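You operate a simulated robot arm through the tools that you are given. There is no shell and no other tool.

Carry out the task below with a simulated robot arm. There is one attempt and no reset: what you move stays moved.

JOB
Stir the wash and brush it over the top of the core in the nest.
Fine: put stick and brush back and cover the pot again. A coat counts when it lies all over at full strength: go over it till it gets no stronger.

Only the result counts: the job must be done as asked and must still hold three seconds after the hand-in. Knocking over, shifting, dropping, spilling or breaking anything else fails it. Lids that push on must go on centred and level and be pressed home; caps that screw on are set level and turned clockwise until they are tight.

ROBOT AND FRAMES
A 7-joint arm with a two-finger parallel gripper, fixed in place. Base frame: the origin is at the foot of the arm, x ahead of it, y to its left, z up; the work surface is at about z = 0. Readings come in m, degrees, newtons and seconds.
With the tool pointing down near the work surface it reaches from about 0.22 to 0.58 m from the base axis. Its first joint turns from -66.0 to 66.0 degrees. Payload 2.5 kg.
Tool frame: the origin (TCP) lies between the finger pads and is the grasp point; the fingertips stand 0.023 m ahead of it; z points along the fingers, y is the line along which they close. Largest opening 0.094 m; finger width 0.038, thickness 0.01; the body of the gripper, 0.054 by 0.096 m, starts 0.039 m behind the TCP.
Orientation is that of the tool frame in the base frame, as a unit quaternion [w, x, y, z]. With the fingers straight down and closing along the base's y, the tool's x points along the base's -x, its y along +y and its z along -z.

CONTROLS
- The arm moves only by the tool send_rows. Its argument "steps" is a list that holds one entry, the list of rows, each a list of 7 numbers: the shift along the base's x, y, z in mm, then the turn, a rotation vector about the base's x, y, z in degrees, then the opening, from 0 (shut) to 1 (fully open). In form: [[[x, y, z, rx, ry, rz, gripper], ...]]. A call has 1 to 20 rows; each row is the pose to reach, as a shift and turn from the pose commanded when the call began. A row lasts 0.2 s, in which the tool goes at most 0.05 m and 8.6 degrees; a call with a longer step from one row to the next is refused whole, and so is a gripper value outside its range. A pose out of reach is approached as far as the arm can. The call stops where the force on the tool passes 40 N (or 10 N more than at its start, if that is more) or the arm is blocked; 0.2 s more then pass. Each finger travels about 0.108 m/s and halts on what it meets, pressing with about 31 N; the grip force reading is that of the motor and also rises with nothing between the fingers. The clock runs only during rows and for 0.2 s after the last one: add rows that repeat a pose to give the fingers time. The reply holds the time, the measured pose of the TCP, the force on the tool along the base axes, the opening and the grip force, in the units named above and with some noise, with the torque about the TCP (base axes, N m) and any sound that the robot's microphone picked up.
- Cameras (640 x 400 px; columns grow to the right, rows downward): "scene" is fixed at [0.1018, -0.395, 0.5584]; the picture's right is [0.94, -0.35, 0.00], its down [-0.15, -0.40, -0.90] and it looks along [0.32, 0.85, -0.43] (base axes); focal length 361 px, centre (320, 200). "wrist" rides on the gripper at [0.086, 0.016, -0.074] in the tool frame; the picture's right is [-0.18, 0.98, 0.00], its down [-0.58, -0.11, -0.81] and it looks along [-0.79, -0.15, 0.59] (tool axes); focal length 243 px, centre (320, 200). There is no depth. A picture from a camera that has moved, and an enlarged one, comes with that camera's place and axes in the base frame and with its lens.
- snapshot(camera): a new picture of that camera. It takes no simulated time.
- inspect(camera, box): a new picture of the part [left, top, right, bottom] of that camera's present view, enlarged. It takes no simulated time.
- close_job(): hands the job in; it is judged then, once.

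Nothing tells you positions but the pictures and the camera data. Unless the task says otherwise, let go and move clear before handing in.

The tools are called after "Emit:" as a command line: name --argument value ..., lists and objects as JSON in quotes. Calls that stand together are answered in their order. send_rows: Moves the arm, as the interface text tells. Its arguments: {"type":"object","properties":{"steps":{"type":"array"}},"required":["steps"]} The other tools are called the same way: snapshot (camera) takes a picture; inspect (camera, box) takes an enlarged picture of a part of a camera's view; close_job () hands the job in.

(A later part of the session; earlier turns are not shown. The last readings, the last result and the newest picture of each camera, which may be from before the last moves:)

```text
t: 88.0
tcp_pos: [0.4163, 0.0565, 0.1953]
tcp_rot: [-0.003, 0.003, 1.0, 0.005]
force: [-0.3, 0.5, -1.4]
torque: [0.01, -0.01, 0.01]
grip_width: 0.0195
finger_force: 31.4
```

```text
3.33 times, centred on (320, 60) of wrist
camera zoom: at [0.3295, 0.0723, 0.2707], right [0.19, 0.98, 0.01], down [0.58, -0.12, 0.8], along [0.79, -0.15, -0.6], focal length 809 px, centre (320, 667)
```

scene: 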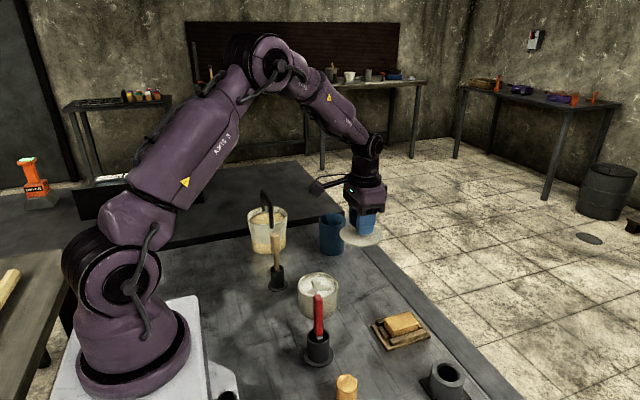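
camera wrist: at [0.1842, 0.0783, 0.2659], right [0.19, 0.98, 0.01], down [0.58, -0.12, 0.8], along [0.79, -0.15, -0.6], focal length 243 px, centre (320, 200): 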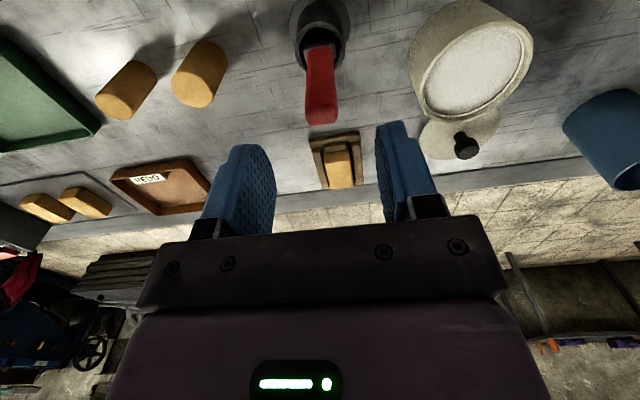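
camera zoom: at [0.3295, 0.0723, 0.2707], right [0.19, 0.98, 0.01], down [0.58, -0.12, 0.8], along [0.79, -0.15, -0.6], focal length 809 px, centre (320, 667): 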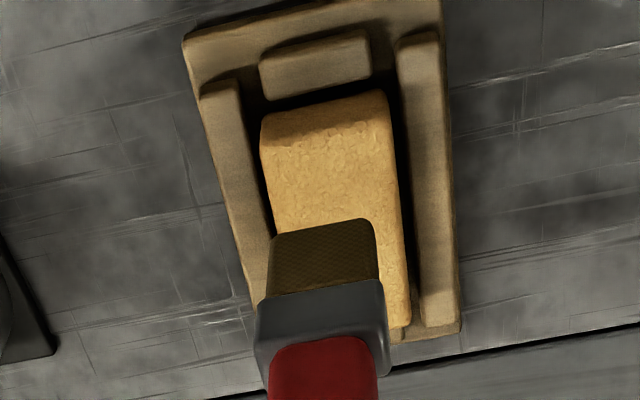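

No coat shows on the core yet. I'll examine the bristles closely to see whether they actually carry wash.

Emit:
inspect --camera "scene" --box '[375, 270, 415, 315]'

Emit:
inspect --camera "wrist" --box '[295, 50, 345, 90]'

Emit:
inspect --camera "scene" --box '[290, 265, 350, 325]'

```text
8.89 times, centred on (395, 292) of scene
camera zoom: at [0.1018, -0.395, 0.5584], right [0.94, -0.35, 0.0], down [-0.15, -0.4, -0.9], along [0.32, 0.85, -0.43], focal length 3207 px, centre (-347, -622)
```

zoom: 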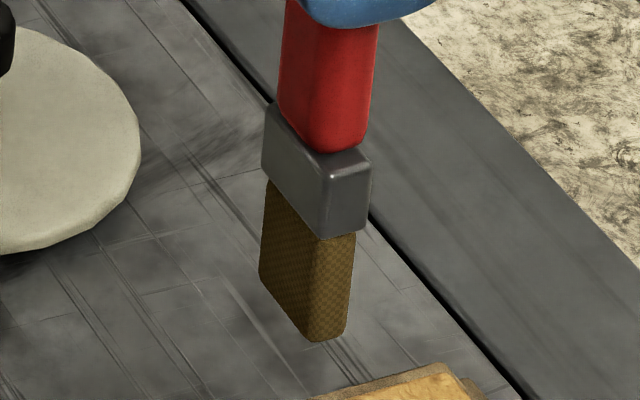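

```text
10.00 times, centred on (320, 70) of wrist
camera zoom: at [0.3295, 0.0723, 0.2707], right [0.19, 0.98, 0.01], down [0.58, -0.12, 0.8], along [0.79, -0.15, -0.6], focal length 2426 px, centre (320, 1500)
```

zoom: 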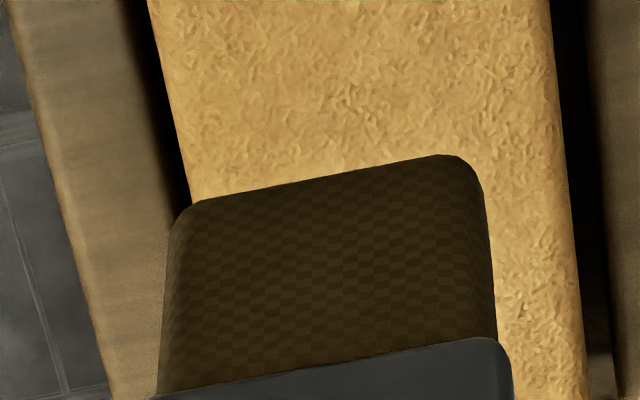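

```text
6.67 times, centred on (320, 295) of scene
camera zoom: at [0.1018, -0.395, 0.5584], right [0.94, -0.35, 0.0], down [-0.15, -0.4, -0.9], along [0.32, 0.85, -0.43], focal length 2405 px, centre (320, -433)
```

zoom: 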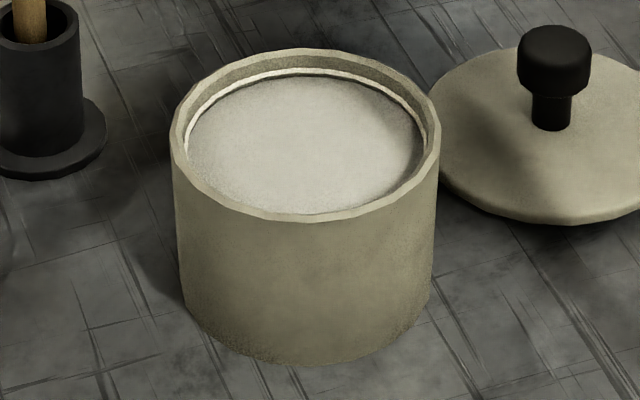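

The bristles look bare, so they probably didn't take up wash. I'll go back, dip deeper and hold longer, then inspect the bristles.

Emit:
send_rows --steps '[[[-10, 10, 10, 0, 0, 0, 0], [-30, 38, 10, 0, 0, 0, 0], [-52, 66, 10, 0, 0, 0, 0], [-74, 94, 10, 0, 0, 0, 0], [-94, 120, 5, 0, 0, 0, 0], [-107, 130, 0, 0, 0, 0, 0], [-107, 130, -15, 0, 0, 0, 0], [-107, 130, -28, 0, 0, 0, 0], [-107, 130, -38, 0, 0, 0, 0], [-107, 130, -48, 0, 0, 0, 0], [-107, 130, -54, 0, 0, 0, 0]]]'

Emit:
inspect --camera "scene" --box '[290, 255, 350, 315]'

Emit:
inspect --camera "wrist" --box '[250, 0, 390, 120]'

```text
t: 90.4
tcp_pos: [0.3085, 0.1881, 0.1401]
tcp_rot: [-0.002, 0.004, 1.0, 0.006]
force: [-0.1, 0.0, -0.7]
torque: [0.0, -0.03, 0.0]
grip_width: 0.0196
finger_force: 30.7
```

```text
6.67 times, centred on (320, 285) of scene
camera zoom: at [0.1018, -0.395, 0.5584], right [0.94, -0.35, 0.0], down [-0.15, -0.4, -0.9], along [0.32, 0.85, -0.43], focal length 2405 px, centre (320, -367)
```

zoom: 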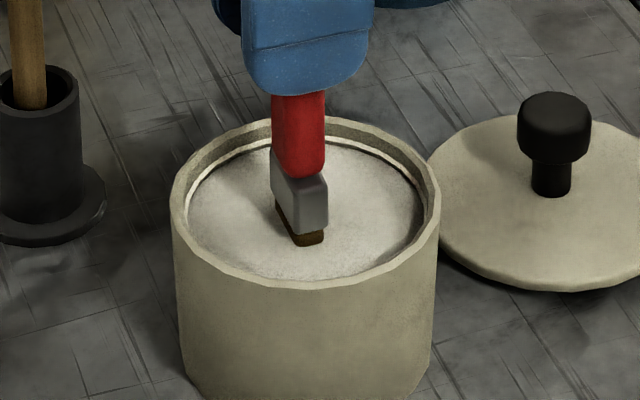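

```text
3.33 times, centred on (320, 60) of wrist
camera zoom: at [0.2226, 0.2025, 0.2163], right [0.19, 0.98, 0.01], down [0.58, -0.12, 0.8], along [0.79, -0.15, -0.6], focal length 809 px, centre (320, 667)
```

zoom: 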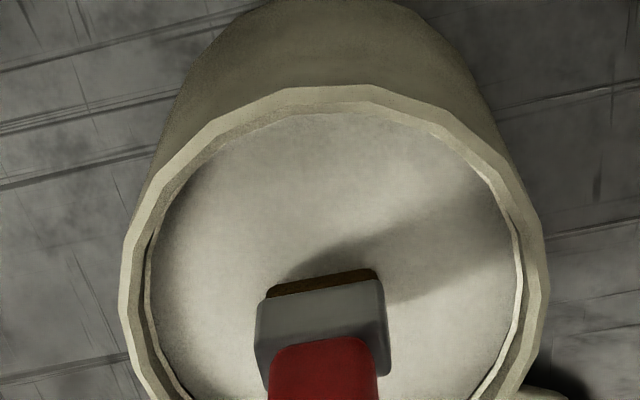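

The bristles are submerged almost to the ferrule. Holding a second, then raising to inspect them.

Emit:
send_rows --steps '[[[0, 0, 0, 0, 0, 0, 0], [5, 0, 0, 0, 0, 0, 0], [10, 0, 0, 0, 0, 0, 0], [5, 0, 0, 0, 0, 0, 0], [5, 0, 0, 0, 0, 0, 0], [5, 0, 0, 0, 0, 0, 0], [5, 0, 10, 0, 0, 0, 0], [5, 0, 20, 0, 0, 0, 0], [5, 0, 30, 0, 0, 0, 0], [5, 0, 40, 0, 0, 0, 0]]]'

Emit:
inspect --camera "scene" --box '[290, 235, 350, 295]'

Emit:
inspect --camera "wrist" --box '[250, 0, 390, 120]'

```text
t: 92.6
tcp_pos: [0.3127, 0.1865, 0.1831]
tcp_rot: [-0.002, 0.004, 1.0, 0.006]
force: [0.0, -0.6, -1.3]
torque: [0.02, 0.01, 0.0]
grip_width: 0.0192
finger_force: 31.2
```

```text
6.67 times, centred on (320, 265) of scene
camera zoom: at [0.1018, -0.395, 0.5584], right [0.94, -0.35, 0.0], down [-0.15, -0.4, -0.9], along [0.32, 0.85, -0.43], focal length 2405 px, centre (320, -233)
```

zoom: 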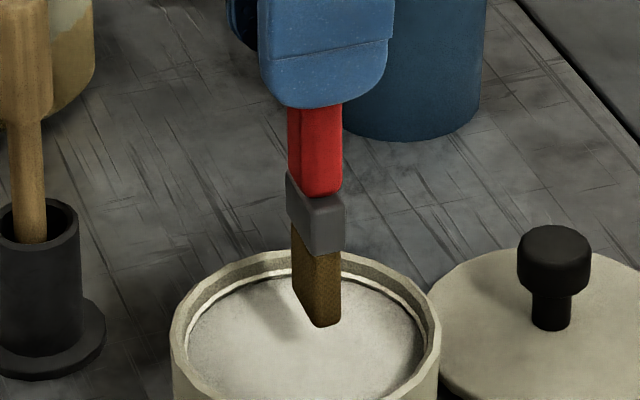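

```text
3.33 times, centred on (320, 60) of wrist
camera zoom: at [0.2283, 0.2024, 0.2583], right [0.19, 0.98, 0.01], down [0.58, -0.12, 0.8], along [0.79, -0.15, -0.6], focal length 809 px, centre (320, 667)
```

zoom: 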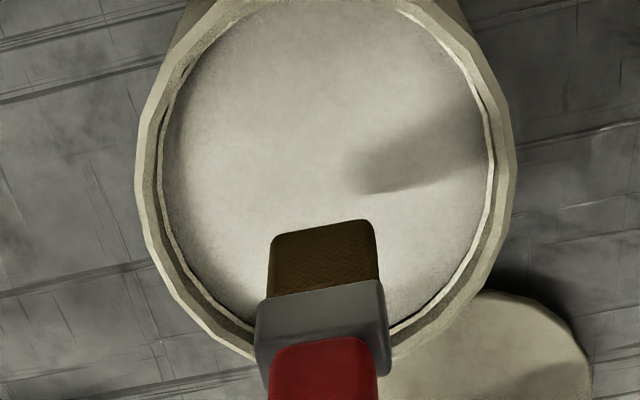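

The bristles don't change look when wet, so the coat itself has to tell. I'll return to the core and make several firm strokes, then look.

Emit:
send_rows --steps '[[[0, 0, 10, 0, 0, 0, 0], [10, -12, 20, 0, 0, 0, 0], [30, -38, 22, 0, 0, 0, 0], [52, -66, 22, 0, 0, 0, 0], [74, -94, 22, 0, 0, 0, 0], [94, -118, 15, 0, 0, 0, 0], [103, -130, 5, 0, 0, 0, 0], [103, -130, -10, 0, 0, 0, 0], [103, -130, -25, 0, 0, 0, 0], [103, -130, -31, 0, 0, 0, 0]]]'

Emit:
send_rows --steps '[[[0, 0, -2, 0, 0, 0, 0], [0, 0, -4, 0, 0, 0, 0], [0, 0, -5, 0, 0, 0, 0]]]'

```text
t: 94.8
tcp_pos: [0.4169, 0.0572, 0.1513]
tcp_rot: [-0.002, 0.004, 1.0, 0.007]
force: [0.2, -0.4, 0.2]
torque: [-0.03, 0.01, -0.02]
grip_width: 0.0195
finger_force: 31.0
```

```text
t: 95.6
tcp_pos: [0.4171, 0.0588, 0.145]
tcp_rot: [-0.002, 0.004, 1.0, 0.006]
force: [-0.5, 0.8, -0.8]
torque: [0.04, -0.02, -0.02]
grip_width: 0.0196
finger_force: 30.9
```

Emit:
send_rows --steps '[[[0, 0, -1, 0, 0, 0, 0]]]'

Emit:
send_rows --steps '[[[0, 0, -1, 0, 0, 0, 0]]]'

Emit:
send_rows --steps '[[[7, 0, 0, 0, 0, 0, 0], [14, 0, 0, 0, 0, 0, 0], [21, 0, 0, 0, 0, 0, 0]]]'

```text
t: 96.0
tcp_pos: [0.4186, 0.0589, 0.1453]
tcp_rot: [-0.001, 0.003, 1.0, 0.006]
force: [0.3, 0.3, 4.2]
torque: [-0.05, 0.04, -0.02]
grip_width: 0.0197
finger_force: 31.0
```

```text
t: 96.4
tcp_pos: [0.4167, 0.0589, 0.1453]
tcp_rot: [0.0, 0.003, 1.0, 0.006]
force: [-3.1, 0.3, 13.4]
torque: [-0.01, 0.27, -0.04]
grip_width: 0.0193
finger_force: 30.0
```

```text
t: 97.2
tcp_pos: [0.4395, 0.0567, 0.1439]
tcp_rot: [-0.002, 0.003, 1.0, 0.006]
force: [-4.8, -0.1, 14.5]
torque: [-0.05, 0.51, -0.04]
grip_width: 0.0191
finger_force: 31.1
```

Firm contact now (about 14 N). Finishing the stroke, then a look.

Emit:
send_rows --steps '[[[7, 0, 0, 0, 0, 0, 0], [14, 0, 0, 0, 0, 0, 0], [21, 0, 0, 0, 0, 0, 0], [27, 0, 0, 0, 0, 0, 0]]]'

Emit:
inspect --camera "scene" --box '[365, 290, 440, 355]'

Emit:
inspect --camera "wrist" --box '[250, 0, 390, 120]'

```text
t: 98.2
tcp_pos: [0.4665, 0.0593, 0.1435]
tcp_rot: [-0.002, 0.003, 1.0, 0.006]
force: [-4.4, 0.2, 15.2]
torque: [-0.06, 0.49, 0.0]
grip_width: 0.0195
finger_force: 31.3
```

```text
6.15 times, centred on (402, 322) of scene
camera zoom: at [0.1017, -0.395, 0.5585], right [0.94, -0.35, 0.0], down [-0.15, -0.4, -0.9], along [0.32, 0.85, -0.43], focal length 2220 px, centre (-188, -554)
```

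zoom: 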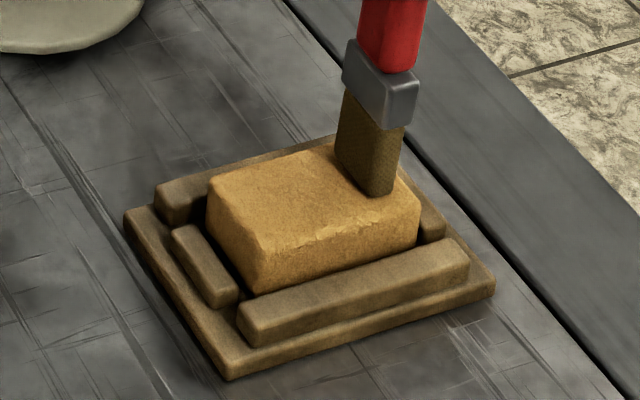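

```text
3.33 times, centred on (320, 60) of wrist
camera zoom: at [0.3795, 0.0737, 0.2185], right [0.19, 0.98, 0.01], down [0.58, -0.12, 0.8], along [0.79, -0.15, -0.6], focal length 809 px, centre (320, 667)
```

zoom: 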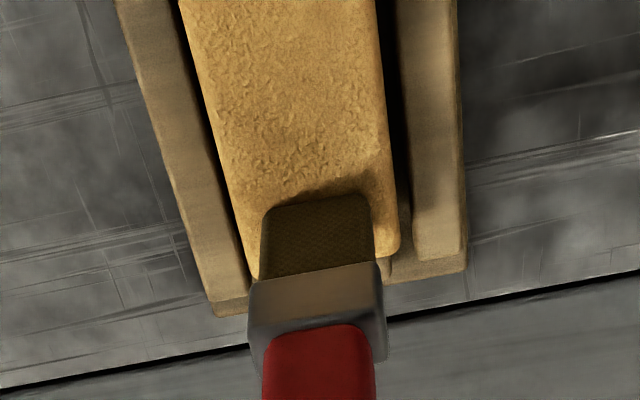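

Still nothing obvious. I'll do a few brisk back-and-forth strokes in this lane and lift off for a careful comparison.

Emit:
send_rows --steps '[[[-8, 0, 0, 0, 0, 0, 0], [-16, 0, 0, 0, 0, 0, 0], [-24, 0, 0, 0, 0, 0, 0], [-32, 0, 0, 0, 0, 0, 0], [-40, 0, 0, 0, 0, 0, 0], [-48, 0, 0, 0, 0, 0, 0], [-40, 0, 0, 0, 0, 0, 0], [-32, 0, 0, 0, 0, 0, 0], [-24, 0, 0, 0, 0, 0, 0], [-16, 0, 0, 0, 0, 0, 0], [-8, 0, 0, 0, 0, 0, 0], [0, 0, 0, 0, 0, 0, 0], [-8, 0, 0, 0, 0, 0, 0], [-16, 0, 0, 0, 0, 0, 0], [-24, 0, 0, 0, 0, 0, 0], [-32, 0, 0, 0, 0, 0, 0], [-40, 0, 0, 0, 0, 0, 0], [-48, 0, 0, 0, 0, 0, 0], [-48, 0, 20, 0, 0, 0, 0], [-48, 0, 60, 0, 0, 0, 0]]]'

Emit:
inspect --camera "scene" --box '[365, 300, 440, 355]'

Emit:
inspect --camera "wrist" --box '[250, 0, 390, 120]'

Emit:
snapshot --camera "scene"

```text
t: 102.4
tcp_pos: [0.419, 0.0604, 0.2017]
tcp_rot: [-0.001, 0.003, 1.0, 0.006]
force: [-0.6, -0.6, -1.2]
torque: [-0.03, -0.01, 0.0]
grip_width: 0.019
finger_force: 30.8
```

```text
7.27 times, centred on (402, 328) of scene
camera zoom: at [0.1018, -0.395, 0.5584], right [0.94, -0.35, 0.0], down [-0.15, -0.4, -0.9], along [0.32, 0.85, -0.43], focal length 2624 px, centre (-280, -727)
```

zoom: 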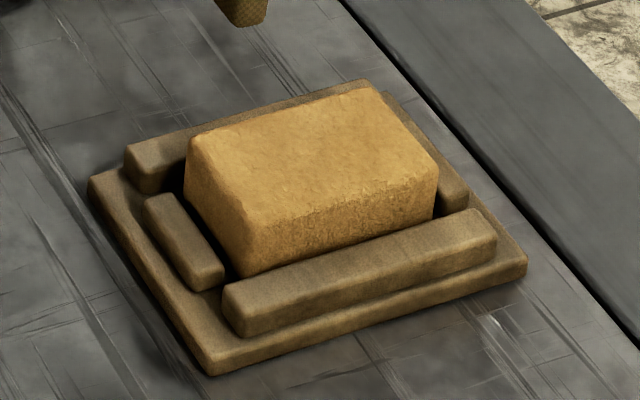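

```text
3.33 times, centred on (320, 60) of wrist
camera zoom: at [0.3324, 0.0758, 0.2775], right [0.19, 0.98, 0.01], down [0.58, -0.12, 0.8], along [0.79, -0.15, -0.6], focal length 809 px, centre (320, 667)
```

zoom: 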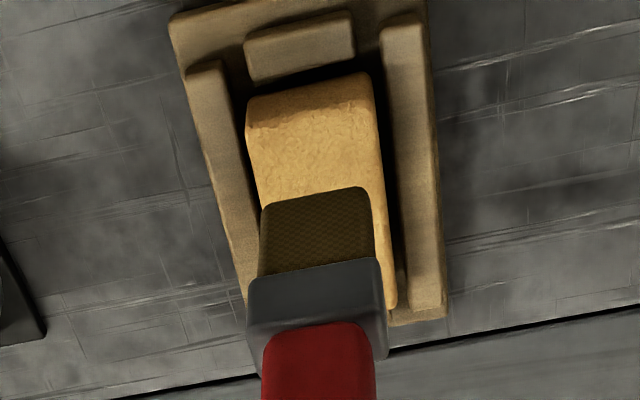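

```text
taken
```

scene: 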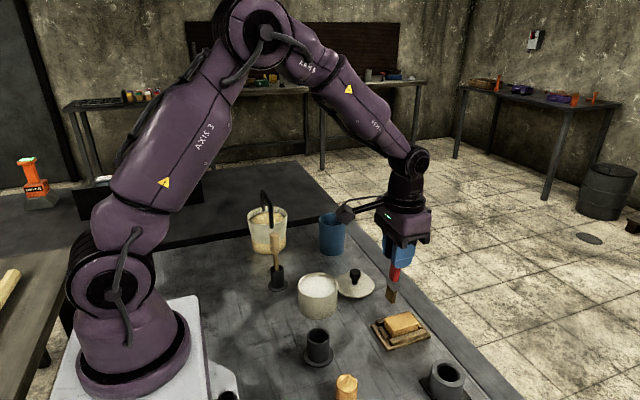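

Let me zoom in hard on the core's top and compare with the untouched spare cores.

Emit:
inspect --camera "scene" --box '[385, 308, 430, 338]'

Emit:
inspect --camera "scene" --box '[325, 360, 365, 400]'

Emit:
inspect --camera "scene" --box '[295, 265, 345, 305]'

```text
13.33 times, centred on (408, 323) of scene
camera zoom: at [0.1018, -0.395, 0.5584], right [0.94, -0.35, 0.0], down [-0.15, -0.4, -0.9], along [0.32, 0.85, -0.43], focal length 4810 px, centre (-847, -1440)
```

zoom: 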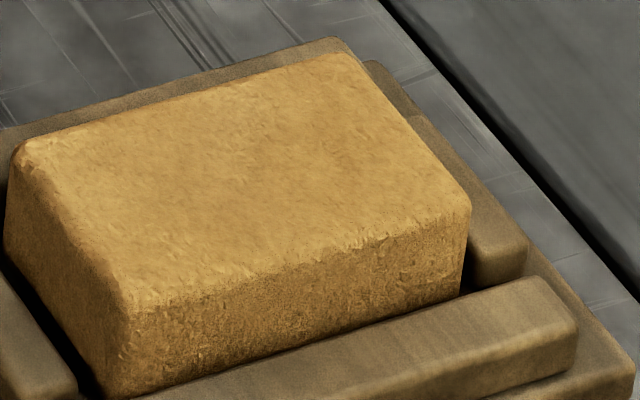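

```text
10.00 times, centred on (345, 380) of scene
camera zoom: at [0.1018, -0.395, 0.5584], right [0.94, -0.35, 0.0], down [-0.15, -0.4, -0.9], along [0.32, 0.85, -0.43], focal length 3608 px, centre (70, -1600)
```

zoom: 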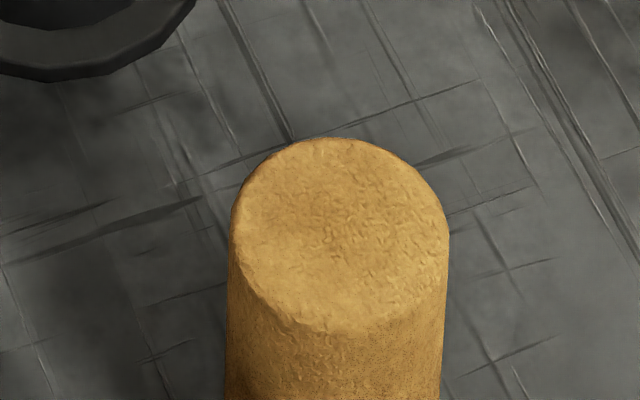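

```text
10.00 times, centred on (320, 285) of scene
camera zoom: at [0.1018, -0.395, 0.5584], right [0.94, -0.35, 0.0], down [-0.15, -0.4, -0.9], along [0.32, 0.85, -0.43], focal length 3608 px, centre (320, -650)
```

zoom: 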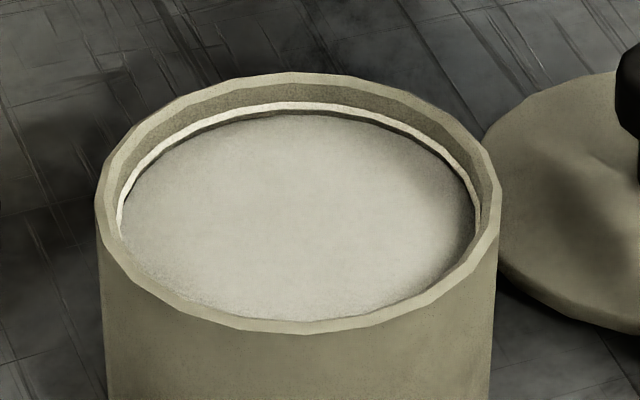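

No coat discernible from the scene camera. I'll get an unobstructed wrist view of the core from nearer the base.

Emit:
send_rows --steps '[[[-20, 10, 0, 0, 0, 0, 0], [-45, 25, 0, 0, 0, 0, 0], [-70, 40, 0, 0, 0, 0, 0], [-80, 50, 0, 0, 0, 0, 0]]]'

Emit:
snapshot --camera "wrist"

```text
t: 103.4
tcp_pos: [0.3389, 0.1081, 0.2029]
tcp_rot: [-0.001, 0.003, 1.0, 0.006]
force: [-0.2, 0.1, 0.3]
torque: [-0.02, 0.01, -0.03]
grip_width: 0.019
finger_force: 31.0
```

```text
taken
camera wrist: at [0.2527, 0.1226, 0.2783], right [0.19, 0.98, 0.01], down [0.58, -0.12, 0.8], along [0.79, -0.15, -0.6], focal length 243 px, centre (320, 200)
```

wrist: 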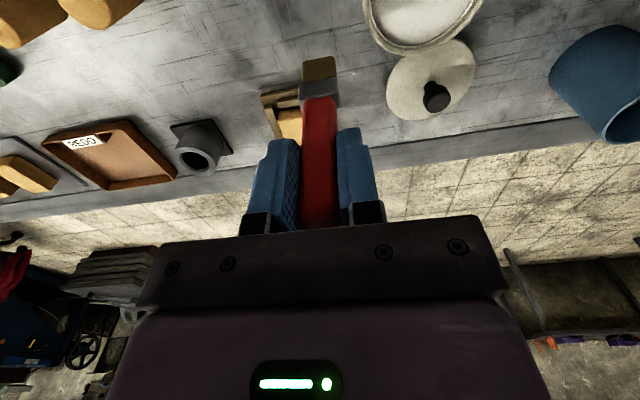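

Emit:
send_rows --steps '[[[0, 20, 0, 0, 0, 0, 0], [0, 40, 0, 0, 0, 0, 0]]]'

Emit:
inspect --camera "wrist" --box '[180, 70, 300, 160]'

Emit:
inspect --camera "wrist" --box '[0, 0, 300, 200]'

```text
t: 104.0
tcp_pos: [0.339, 0.1472, 0.2027]
tcp_rot: [-0.002, 0.004, 1.0, 0.005]
force: [-0.8, 0.3, -1.0]
torque: [0.0, 0.01, 0.01]
grip_width: 0.0193
finger_force: 30.9
```

```text
4.44 times, centred on (240, 115) of wrist
camera zoom: at [0.2526, 0.1621, 0.2793], right [0.19, 0.98, 0.01], down [0.58, -0.12, 0.8], along [0.79, -0.15, -0.6], focal length 1078 px, centre (676, 578)
```

zoom: 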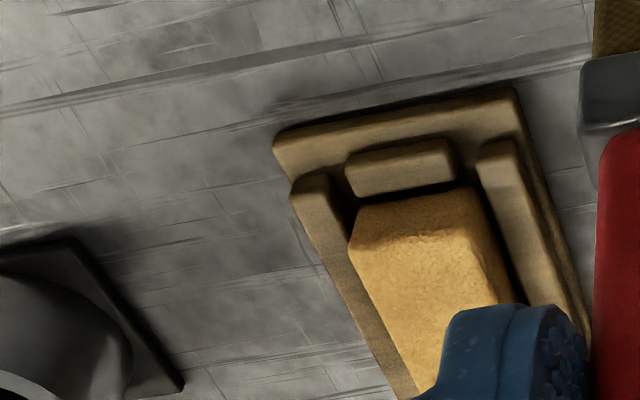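

```text
2.00 times, centred on (150, 100) of wrist
camera zoom: at [0.2526, 0.1621, 0.2793], right [0.19, 0.98, 0.01], down [0.58, -0.12, 0.8], along [0.79, -0.15, -0.6], focal length 485 px, centre (660, 400)
```

zoom: 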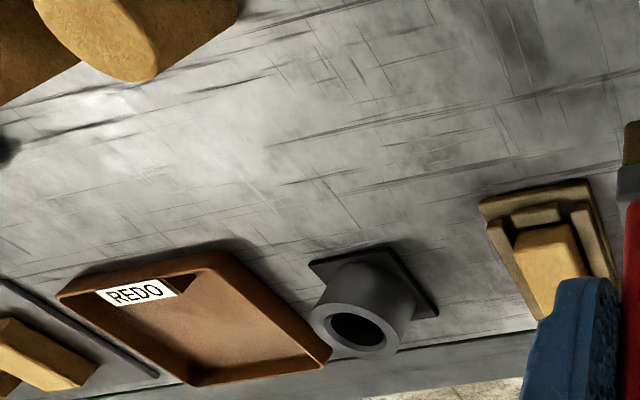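

Still looks uncoated. I'll re-dip with a longer dwell and swirl, then try a lighter, slower stroke and check for any mark.

Emit:
send_rows --steps '[[[-12, 20, 0, 0, 0, 0, 0], [-25, 40, -5, 0, 0, 0, 0], [-25, 40, -20, 0, 0, 0, 0], [-25, 40, -35, 0, 0, 0, 0], [-25, 40, -45, 0, 0, 0, 0], [-25, 40, -54, 0, 0, 0, 0], [-25, 40, -60, 0, 0, 0, 0], [-18, 40, -60, 0, 0, 0, 0], [-25, 47, -60, 0, 0, 0, 0], [-32, 40, -60, 0, 0, 0, 0], [-25, 33, -60, 0, 0, 0, 0], [-18, 40, -60, 0, 0, 0, 0], [-25, 47, -60, 0, 0, 0, 0], [-32, 40, -60, 0, 0, 0, 0], [-25, 40, -60, 0, 0, 0, 0], [-25, 40, -60, 0, 0, 0, 0]]]'

Emit:
inspect --camera "scene" --box '[290, 255, 350, 315]'

```text
t: 107.4
tcp_pos: [0.312, 0.1872, 0.1426]
tcp_rot: [-0.001, 0.003, 1.0, 0.005]
force: [0.0, 0.3, -0.3]
torque: [0.02, -0.04, -0.01]
grip_width: 0.019
finger_force: 31.0
```

```text
6.67 times, centred on (320, 285) of scene
camera zoom: at [0.1018, -0.395, 0.5584], right [0.94, -0.35, 0.0], down [-0.15, -0.4, -0.9], along [0.32, 0.85, -0.43], focal length 2405 px, centre (320, -367)
```

zoom: 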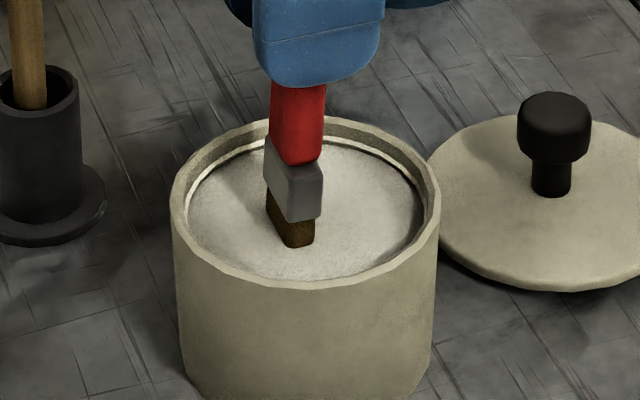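

Dipped again. Now to the core for a lighter, slower stroke.

Emit:
send_rows --steps '[[[0, 0, 20, 0, 0, 0, 0], [0, 0, 40, 0, 0, 0, 0], [0, 0, 55, 0, 0, 0, 0], [18, -22, 60, 0, 0, 0, 0], [40, -50, 60, 0, 0, 0, 0], [62, -78, 60, 0, 0, 0, 0], [84, -106, 55, 0, 0, 0, 0], [103, -130, 40, 0, 0, 0, 0], [103, -130, 22, 0, 0, 0, 0], [103, -130, 10, 0, 0, 0, 0], [103, -130, 6, 0, 0, 0, 0]]]'

Emit:
send_rows --steps '[[[0, 0, -1, 0, 0, 0, 0], [0, 0, -2, 0, 0, 0, 0]]]'

Emit:
inspect --camera "scene" --box '[365, 280, 440, 345]'

```text
t: 109.8
tcp_pos: [0.4145, 0.0577, 0.1479]
tcp_rot: [-0.002, 0.004, 1.0, 0.006]
force: [0.3, 0.7, -0.4]
torque: [0.04, -0.02, -0.04]
grip_width: 0.0194
finger_force: 30.5
```

```text
t: 110.4
tcp_pos: [0.417, 0.0585, 0.1471]
tcp_rot: [-0.002, 0.003, 1.0, 0.006]
force: [0.2, -0.5, 0.0]
torque: [0.0, -0.01, 0.01]
grip_width: 0.0196
finger_force: 31.0
```

```text
6.15 times, centred on (402, 312) of scene
camera zoom: at [0.1018, -0.395, 0.5584], right [0.94, -0.35, 0.0], down [-0.15, -0.4, -0.9], along [0.32, 0.85, -0.43], focal length 2220 px, centre (-188, -492)
```

zoom: 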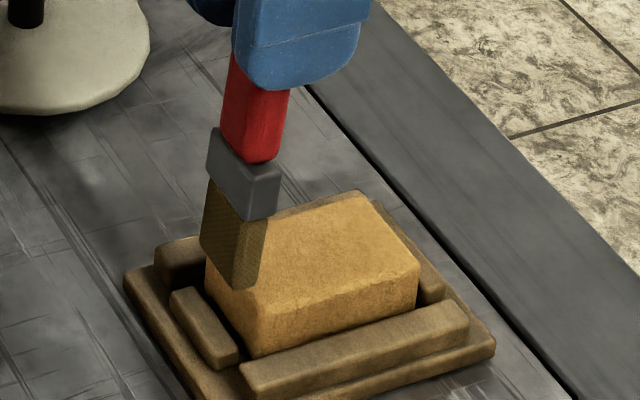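

Brush is vertical and just above the near end of the core. Feeling for light contact and stroking.

Emit:
send_rows --steps '[[[5, 0, -1, 0, 0, 0, 0], [5, 0, -1.5, 0, 0, 0, 0]]]'

Emit:
send_rows --steps '[[[0, 0, -0.7, 0, 0, 0, 0], [0, 0, -0.7, 0, 0, 0, 0]]]'

Emit:
send_rows --steps '[[[3, 0, 0, 0, 0, 0, 0], [6, 0, 0, 0, 0, 0, 0], [9, 0, 0, 0, 0, 0, 0], [12, 0, 0, 0, 0, 0, 0], [15, 0, 0, 0, 0, 0, 0], [18, 0, 0, 0, 0, 0, 0], [21, 0, 0, 0, 0, 0, 0], [24, 0, 0, 0, 0, 0, 0], [27, 0, 0, 0, 0, 0, 0], [30, 0, 0, 0, 0, 0, 0]]]'

Emit:
inspect --camera "scene" --box '[365, 290, 440, 355]'

Emit:
inspect --camera "wrist" --box '[250, 0, 390, 120]'

```text
t: 111.0
tcp_pos: [0.4206, 0.0583, 0.1441]
tcp_rot: [-0.002, 0.003, 1.0, 0.006]
force: [-0.2, -0.6, 0.0]
torque: [0.01, 0.0, 0.03]
grip_width: 0.019
finger_force: 31.1
```

```text
t: 111.6
tcp_pos: [0.4197, 0.0584, 0.1452]
tcp_rot: [-0.002, 0.004, 1.0, 0.006]
force: [0.3, 0.4, -1.6]
torque: [0.05, 0.01, 0.01]
grip_width: 0.0194
finger_force: 31.2
```

```text
t: 113.8
tcp_pos: [0.4496, 0.0583, 0.1438]
tcp_rot: [-0.002, 0.003, 1.0, 0.006]
force: [-0.2, -0.9, -1.1]
torque: [0.02, 0.01, -0.01]
grip_width: 0.0194
finger_force: 31.0
```

```text
6.15 times, centred on (402, 322) of scene
camera zoom: at [0.1018, -0.395, 0.5584], right [0.94, -0.35, 0.0], down [-0.15, -0.4, -0.9], along [0.32, 0.85, -0.43], focal length 2220 px, centre (-188, -554)
```

zoom: 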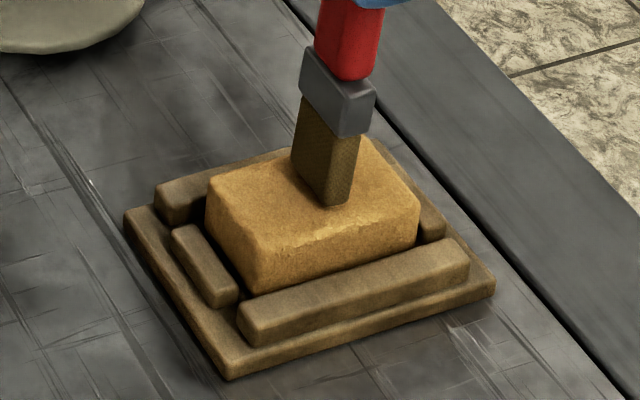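

```text
3.33 times, centred on (320, 60) of wrist
camera zoom: at [0.3643, 0.0736, 0.2196], right [0.19, 0.98, 0.01], down [0.58, -0.12, 0.8], along [0.79, -0.15, -0.6], focal length 809 px, centre (320, 667)
```

zoom: 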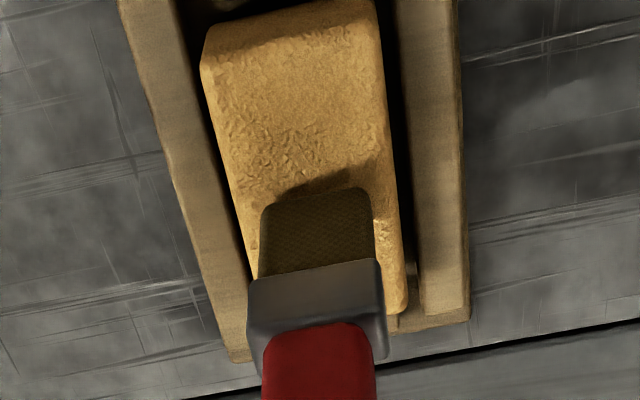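

No contact yet at this height (the brush has slid up a bit in the grip). Lowering until I feel light contact, then stroking.

Emit:
send_rows --steps '[[[0, 0, -0.8, 0, 0, 0, 0], [0, 0, -0.8, 0, 0, 0, 0]]]'

Emit:
send_rows --steps '[[[0, 0, -0.6, 0, 0, 0, 0], [0, 0, -0.6, 0, 0, 0, 0]]]'

Emit:
send_rows --steps '[[[4, 0, 0, 0, 0, 0, 0], [8, 0, 0, 0, 0, 0, 0], [12, 0, 0, 0, 0, 0, 0], [16, 0, 0, 0, 0, 0, 0], [12, 0, 0, 0, 0, 0, 0], [8, 0, 0, 0, 0, 0, 0], [4, 0, 0, 0, 0, 0, 0], [0, 0, 0, 0, 0, 0, 0], [-4, 0, 0, 0, 0, 0, 0], [-8, 0, 0, 0, 0, 0, 0], [-12, 0, 0, 0, 0, 0, 0], [-16, 0, 0, 0, 0, 0, 0], [-20, 0, 0, 0, 0, 0, 0], [-24, 0, 0, 0, 0, 0, 0], [-28, 0, 0, 0, 0, 0, 0], [-32, 0, 0, 0, 0, 0, 0]]]'

Emit:
inspect --camera "scene" --box '[365, 290, 440, 355]'

Emit:
inspect --camera "wrist" --box '[250, 0, 390, 120]'

```text
t: 114.4
tcp_pos: [0.4497, 0.0579, 0.1432]
tcp_rot: [-0.001, 0.003, 1.0, 0.005]
force: [0.3, -0.2, -0.2]
torque: [0.02, 0.03, 0.01]
grip_width: 0.0194
finger_force: 31.0
```

```text
t: 115.0
tcp_pos: [0.4491, 0.0581, 0.1428]
tcp_rot: [-0.002, 0.004, 1.0, 0.006]
force: [0.4, -0.3, -0.3]
torque: [0.04, -0.01, 0.01]
grip_width: 0.0194
finger_force: 31.7
```

```text
t: 118.4
tcp_pos: [0.4185, 0.0586, 0.1426]
tcp_rot: [-0.002, 0.003, 1.0, 0.006]
force: [0.1, -0.1, -0.4]
torque: [0.01, 0.0, 0.01]
grip_width: 0.0193
finger_force: 30.6
```

```text
6.15 times, centred on (402, 322) of scene
camera zoom: at [0.1018, -0.395, 0.5584], right [0.94, -0.35, 0.0], down [-0.15, -0.4, -0.9], along [0.32, 0.85, -0.43], focal length 2220 px, centre (-188, -554)
```

zoom: 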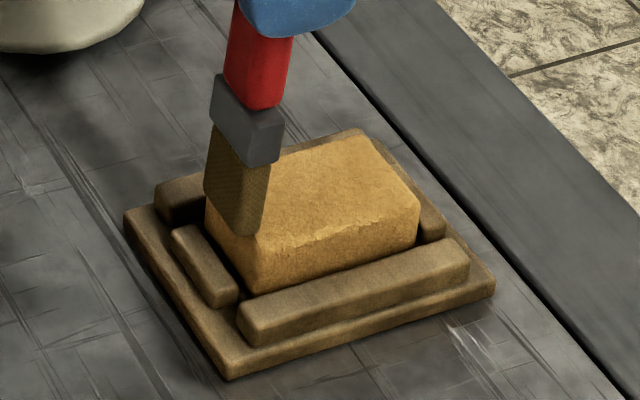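

```text
3.33 times, centred on (320, 60) of wrist
camera zoom: at [0.3318, 0.0735, 0.2183], right [0.19, 0.98, 0.01], down [0.58, -0.12, 0.8], along [0.79, -0.15, -0.6], focal length 809 px, centre (320, 667)
```

zoom: 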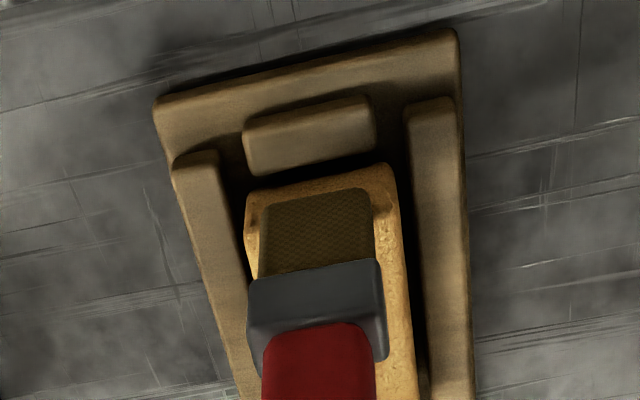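

Still no force; I'll keep lowering in half-millimetre steps until there's real contact.

Emit:
send_rows --steps '[[[8, 0, 0, 0, 0, 0, 0], [8, 0, -1, 0, 0, 0, 0], [8, 0, -1, 0, 0, 0, 0]]]'

Emit:
send_rows --steps '[[[0, 0, -0.7, 0, 0, 0, 0], [0, 0, -0.7, 0, 0, 0, 0]]]'

Emit:
send_rows --steps '[[[0, 0, -0.7, 0, 0, 0, 0], [0, 0, -0.7, 0, 0, 0, 0]]]'

```text
t: 119.2
tcp_pos: [0.4257, 0.058, 0.1427]
tcp_rot: [-0.001, 0.003, 1.0, 0.006]
force: [-1.3, 0.5, 3.4]
torque: [0.0, 0.12, -0.01]
grip_width: 0.0193
finger_force: 31.1
```

```text
t: 119.8
tcp_pos: [0.427, 0.0587, 0.1421]
tcp_rot: [0.0, 0.004, 1.0, 0.006]
force: [-2.9, -0.4, 14.4]
torque: [-0.17, 0.4, 0.0]
grip_width: 0.0194
finger_force: 30.8
```

```text
t: 120.4
tcp_pos: [0.427, 0.0572, 0.1419]
tcp_rot: [-0.001, 0.004, 1.0, 0.006]
force: [-2.5, -0.1, 22.8]
torque: [-0.12, 0.3, 0.01]
grip_width: 0.0193
finger_force: 30.9
```

Contact found; easing to around 8 N and stroking the full length twice.

Emit:
send_rows --steps '[[[0, 0, 1, 0, 0, 0, 0], [-6, 0, 1, 0, 0, 0, 0], [0, 0, 1, 0, 0, 0, 0], [6, 0, 1, 0, 0, 0, 0], [12, 0, 1, 0, 0, 0, 0], [18, 0, 1, 0, 0, 0, 0], [24, 0, 1, 0, 0, 0, 0], [30, 0, 1, 0, 0, 0, 0], [36, 0, 1, 0, 0, 0, 0], [42, 0, 1, 0, 0, 0, 0]]]'

Emit:
send_rows --steps '[[[-6, 0, 0, 0, 0, 0, 0], [-12, 0, 0, 0, 0, 0, 0], [-18, 0, 0, 0, 0, 0, 0], [-24, 0, 0, 0, 0, 0, 0], [-30, 0, 0, 0, 0, 0, 0], [-36, 0, 0, 0, 0, 0, 0], [-42, 0, 0, 0, 0, 0, 0], [-48, 0, 0, 0, 0, 0, 0]]]'

Emit:
send_rows --steps '[[[0, 0, 20, 0, 0, 0, 0], [-30, 0, 40, 0, 0, 0, 0], [-60, 0, 60, 0, 0, 0, 0]]]'

Emit:
inspect --camera "scene" --box '[365, 300, 440, 355]'

Emit:
snapshot --camera "wrist"

```text
t: 122.6
tcp_pos: [0.4682, 0.0564, 0.1422]
tcp_rot: [-0.002, 0.003, 1.0, 0.006]
force: [-0.6, 0.5, -0.4]
torque: [-0.02, -0.02, 0.03]
grip_width: 0.0192
finger_force: 31.0
```

```text
t: 124.4
tcp_pos: [0.4196, 0.0577, 0.1422]
tcp_rot: [-0.001, 0.003, 1.0, 0.007]
force: [0.7, 1.3, -1.0]
torque: [-0.02, 0.01, 0.0]
grip_width: 0.0192
finger_force: 31.0
```

```text
t: 125.2
tcp_pos: [0.3599, 0.0587, 0.205]
tcp_rot: [-0.001, 0.003, 1.0, 0.005]
force: [-0.2, -0.6, -1.3]
torque: [0.01, 0.03, 0.01]
grip_width: 0.0194
finger_force: 31.3
```

```text
7.27 times, centred on (402, 328) of scene
camera zoom: at [0.1018, -0.395, 0.5584], right [0.94, -0.35, 0.0], down [-0.15, -0.4, -0.9], along [0.32, 0.85, -0.43], focal length 2624 px, centre (-280, -727)
```

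zoom: 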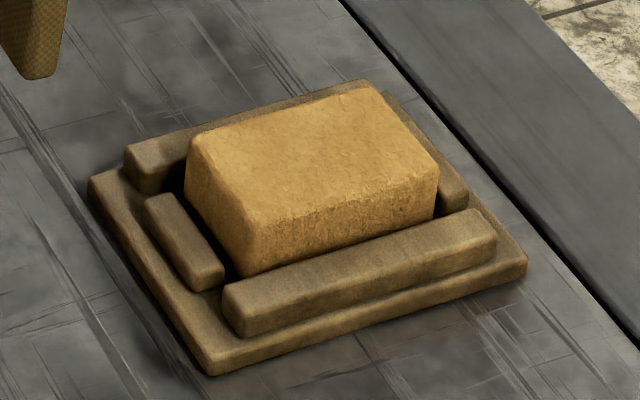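

```text
taken
camera wrist: at [0.2742, 0.0732, 0.2803], right [0.19, 0.98, 0.01], down [0.58, -0.12, 0.8], along [0.79, -0.15, -0.6], focal length 243 px, centre (320, 200)
```

wrist: 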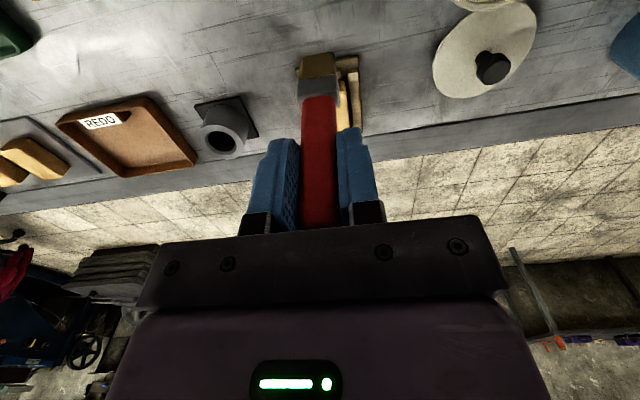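

Those strokes lost contact since pressing had slid the brush in the grip. Let me look very closely for any trace from the earlier contact strokes.

Emit:
inspect --camera "scene" --box '[388, 312, 420, 332]'

Emit:
inspect --camera "wrist" --box '[290, 40, 370, 140]'

Emit:
inspect --camera "scene" --box '[330, 255, 390, 325]'

```text
16.00 times, centred on (404, 322) of scene
camera zoom: at [0.1018, -0.395, 0.5584], right [0.94, -0.35, 0.0], down [-0.15, -0.4, -0.9], along [0.32, 0.85, -0.43], focal length 5772 px, centre (-1024, -1752)
```

zoom: 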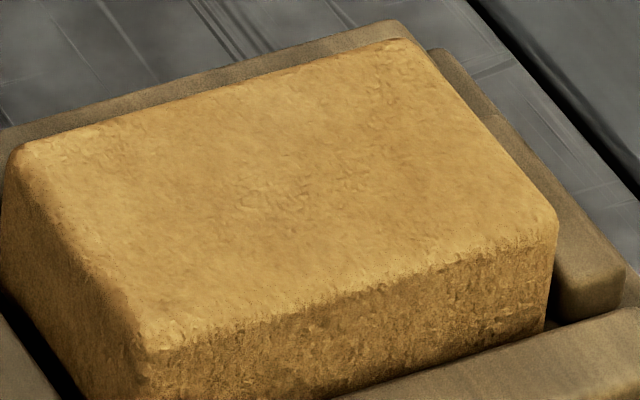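

```text
4.00 times, centred on (330, 90) of wrist
camera zoom: at [0.2742, 0.0732, 0.2803], right [0.19, 0.98, 0.01], down [0.58, -0.12, 0.8], along [0.79, -0.15, -0.6], focal length 970 px, centre (280, 640)
```

zoom: 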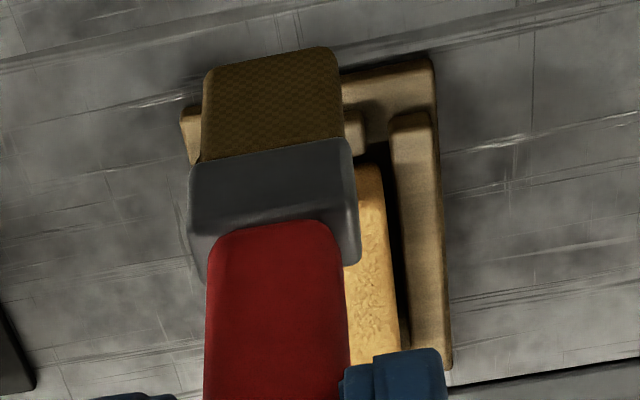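

```text
5.71 times, centred on (360, 290) of scene
camera zoom: at [0.1018, -0.395, 0.5584], right [0.94, -0.35, 0.0], down [-0.15, -0.4, -0.9], along [0.32, 0.85, -0.43], focal length 2062 px, centre (91, -314)
```

zoom: 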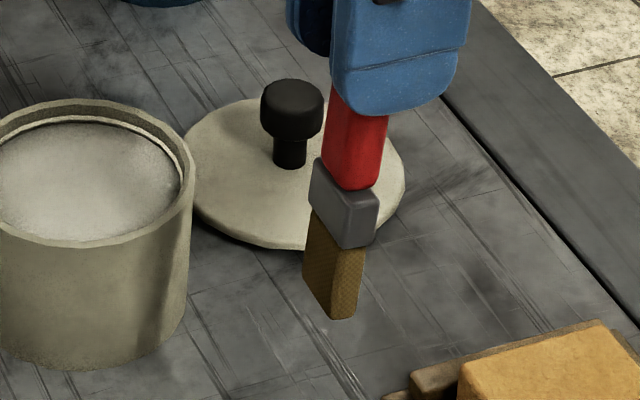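

There's no trace of coat, so likely the bristles aren't taking up wash. I'll try a full-depth dip with the bristles completely under, until I feel the pot floor.

Emit:
send_rows --steps '[[[-8, 22, 5, 0, 0, 0, 0], [-18, 50, 5, 0, 0, 0, 0], [-28, 78, 5, 0, 0, 0, 0], [-38, 106, 5, 0, 0, 0, 0], [-46, 129, 0, 0, 0, 0, 0], [-46, 129, -20, 0, 0, 0, 0], [-46, 129, -40, 0, 0, 0, 0], [-46, 129, -55, 0, 0, 0, 0], [-46, 129, -64, 0, 0, 0, 0], [-46, 129, -69, 0, 0, 0, 0]]]'

Emit:
send_rows --steps '[[[0, 0, -1, 0, 0, 0, 0], [0, 0, -2, 0, 0, 0, 0]]]'

Emit:
inspect --camera "scene" --box '[290, 255, 350, 315]'

```text
t: 127.4
tcp_pos: [0.3155, 0.1862, 0.1323]
tcp_rot: [-0.002, 0.004, 1.0, 0.006]
force: [0.3, 0.4, -0.9]
torque: [0.03, -0.03, 0.01]
grip_width: 0.0193
finger_force: 31.2
```

```text
t: 128.0
tcp_pos: [0.3131, 0.186, 0.1312]
tcp_rot: [-0.001, 0.003, 1.0, 0.005]
force: [0.3, 0.2, -0.8]
torque: [-0.03, -0.01, -0.02]
grip_width: 0.0192
finger_force: 30.4
```

```text
6.67 times, centred on (320, 285) of scene
camera zoom: at [0.1018, -0.395, 0.5584], right [0.94, -0.35, 0.0], down [-0.15, -0.4, -0.9], along [0.32, 0.85, -0.43], focal length 2405 px, centre (320, -367)
```

zoom: 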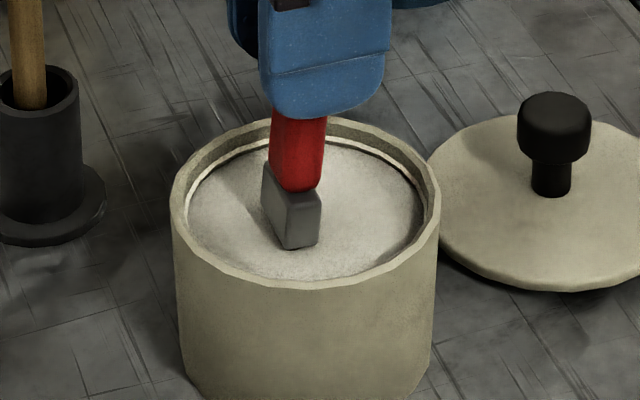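

Now the bristles are entirely under. I'll hold, raise, and inspect their colour.

Emit:
send_rows --steps '[[[0, 0, 0, 0, 0, 0, 0], [0, 0, 0, 0, 0, 0, 0], [0, 0, 0, 0, 0, 0, 0], [0, 0, 10, 0, 0, 0, 0], [0, 0, 20, 0, 0, 0, 0], [0, 0, 30, 0, 0, 0, 0], [0, 0, 40, 0, 0, 0, 0], [0, 0, 52, 0, 0, 0, 0]]]'

Emit:
inspect --camera "scene" --box '[290, 235, 350, 295]'

Emit:
inspect --camera "wrist" --box '[290, 40, 350, 100]'

```text
t: 129.8
tcp_pos: [0.3151, 0.1868, 0.1827]
tcp_rot: [-0.001, 0.003, 1.0, 0.006]
force: [0.0, -0.3, 0.0]
torque: [-0.02, 0.01, 0.02]
grip_width: 0.0192
finger_force: 30.8
```

```text
6.67 times, centred on (320, 265) of scene
camera zoom: at [0.1018, -0.395, 0.5584], right [0.94, -0.35, 0.0], down [-0.15, -0.4, -0.9], along [0.32, 0.85, -0.43], focal length 2405 px, centre (320, -233)
```

zoom: 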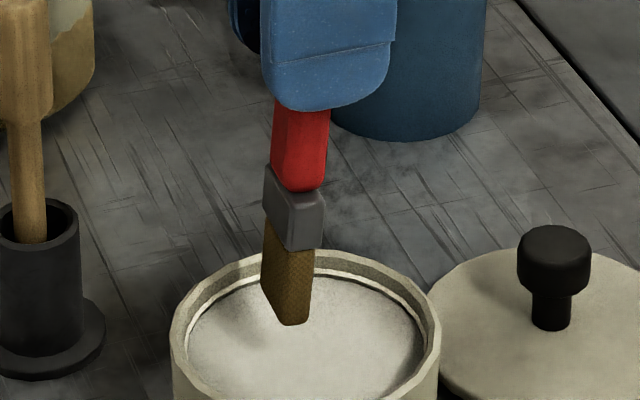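

```text
6.67 times, centred on (320, 70) of wrist
camera zoom: at [0.229, 0.202, 0.2575], right [0.19, 0.98, 0.01], down [0.58, -0.12, 0.8], along [0.79, -0.15, -0.6], focal length 1618 px, centre (320, 1067)
```

zoom: 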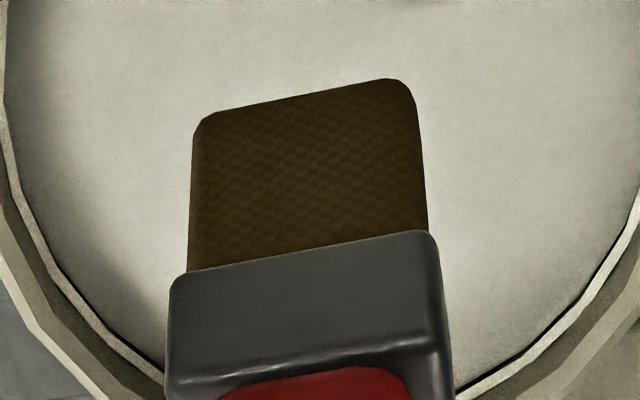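

The bristles still look the same, but I'll try a deliberately light contact stroke right away and look.

Emit:
send_rows --steps '[[[0, 0, 10, 0, 0, 0, 0], [14, -16, 15, 0, 0, 0, 0], [36, -42, 15, 0, 0, 0, 0], [58, -68, 15, 0, 0, 0, 0], [80, -94, 15, 0, 0, 0, 0], [100, -118, 5, 0, 0, 0, 0], [113, -129, -10, 0, 0, 0, 0], [113, -129, -28, 0, 0, 0, 0], [113, -129, -38, 0, 0, 0, 0]]]'

Emit:
send_rows --steps '[[[0, 0, -0.7, 0, 0, 0, 0], [0, 0, -1.4, 0, 0, 0, 0]]]'

Emit:
send_rows --steps '[[[0, 0, -0.5, 0, 0, 0, 0], [0, 0, -0.5, 0, 0, 0, 0]]]'

```text
t: 131.8
tcp_pos: [0.4268, 0.0586, 0.1455]
tcp_rot: [-0.001, 0.003, 1.0, 0.007]
force: [0.3, 0.6, 0.2]
torque: [0.01, 0.01, -0.03]
grip_width: 0.0192
finger_force: 31.1
```

```text
t: 132.4
tcp_pos: [0.4273, 0.0581, 0.1441]
tcp_rot: [-0.003, 0.004, 1.0, 0.007]
force: [0.1, 0.6, -0.3]
torque: [-0.03, -0.02, 0.0]
grip_width: 0.0191
finger_force: 31.5
```

```text
t: 133.0
tcp_pos: [0.4281, 0.0576, 0.1438]
tcp_rot: [-0.003, 0.004, 1.0, 0.005]
force: [0.2, 0.4, -0.3]
torque: [0.0, 0.02, -0.05]
grip_width: 0.0193
finger_force: 31.3
```

Emit:
send_rows --steps '[[[0, 0, -0.6, 0, 0, 0, 0], [0, 0, -1.2, 0, 0, 0, 0]]]'

Emit:
send_rows --steps '[[[0, 0, -0.4, 0, 0, 0, 0], [0, 0, -0.4, 0, 0, 0, 0]]]'

Emit:
send_rows --steps '[[[0, 0, -0.4, 0, 0, 0, 0], [0, 0, -0.4, 0, 0, 0, 0]]]'

Emit:
send_rows --steps '[[[0, 0, -0.4, 0, 0, 0, 0], [0, 0, -0.4, 0, 0, 0, 0]]]'

```text
t: 133.6
tcp_pos: [0.4282, 0.0586, 0.1435]
tcp_rot: [-0.002, 0.003, 1.0, 0.006]
force: [0.3, 0.9, -1.0]
torque: [0.02, -0.01, 0.01]
grip_width: 0.0193
finger_force: 31.4
```

```text
t: 134.2
tcp_pos: [0.4266, 0.0572, 0.1407]
tcp_rot: [-0.002, 0.003, 1.0, 0.006]
force: [-0.2, 0.1, -0.5]
torque: [0.01, 0.01, 0.01]
grip_width: 0.0192
finger_force: 31.0
```

```text
t: 134.8
tcp_pos: [0.4268, 0.0577, 0.141]
tcp_rot: [-0.002, 0.004, 1.0, 0.006]
force: [-0.2, 0.3, -0.4]
torque: [0.02, -0.02, 0.0]
grip_width: 0.0189
finger_force: 30.7
```

```text
t: 135.4
tcp_pos: [0.4273, 0.0591, 0.1409]
tcp_rot: [-0.001, 0.004, 1.0, 0.007]
force: [-1.3, 0.4, 2.4]
torque: [-0.03, 0.14, -0.03]
grip_width: 0.0193
finger_force: 30.8
```

Light contact (about 2–3 N). Stroking forward slowly now.

Emit:
send_rows --steps '[[[4, 0, -0.3, 0, 0, 0, 0], [8, 0, -0.3, 0, 0, 0, 0], [12, 0, -0.3, 0, 0, 0, 0], [16, 0, -0.3, 0, 0, 0, 0], [20, 0, -0.3, 0, 0, 0, 0]]]'

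Emit:
inspect --camera "scene" --box '[365, 290, 440, 355]'

Emit:
inspect --camera "wrist" --box '[250, 0, 390, 120]'

```text
t: 136.6
tcp_pos: [0.448, 0.058, 0.1399]
tcp_rot: [-0.001, 0.003, 1.0, 0.007]
force: [-4.2, 0.5, 11.9]
torque: [0.03, 0.53, 0.02]
grip_width: 0.0196
finger_force: 31.1
```

```text
6.15 times, centred on (402, 322) of scene
camera zoom: at [0.1017, -0.395, 0.5585], right [0.94, -0.35, 0.0], down [-0.15, -0.4, -0.9], along [0.32, 0.85, -0.43], focal length 2220 px, centre (-188, -554)
```

zoom: 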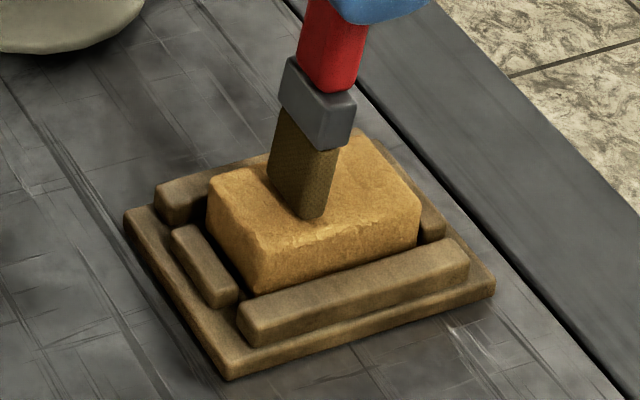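

```text
3.33 times, centred on (320, 60) of wrist
camera zoom: at [0.3607, 0.0726, 0.2154], right [0.19, 0.98, 0.01], down [0.58, -0.12, 0.8], along [0.79, -0.15, -0.6], focal length 809 px, centre (320, 667)
```

zoom: 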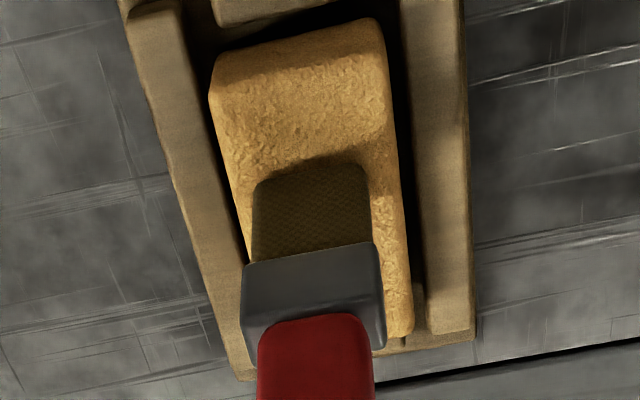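

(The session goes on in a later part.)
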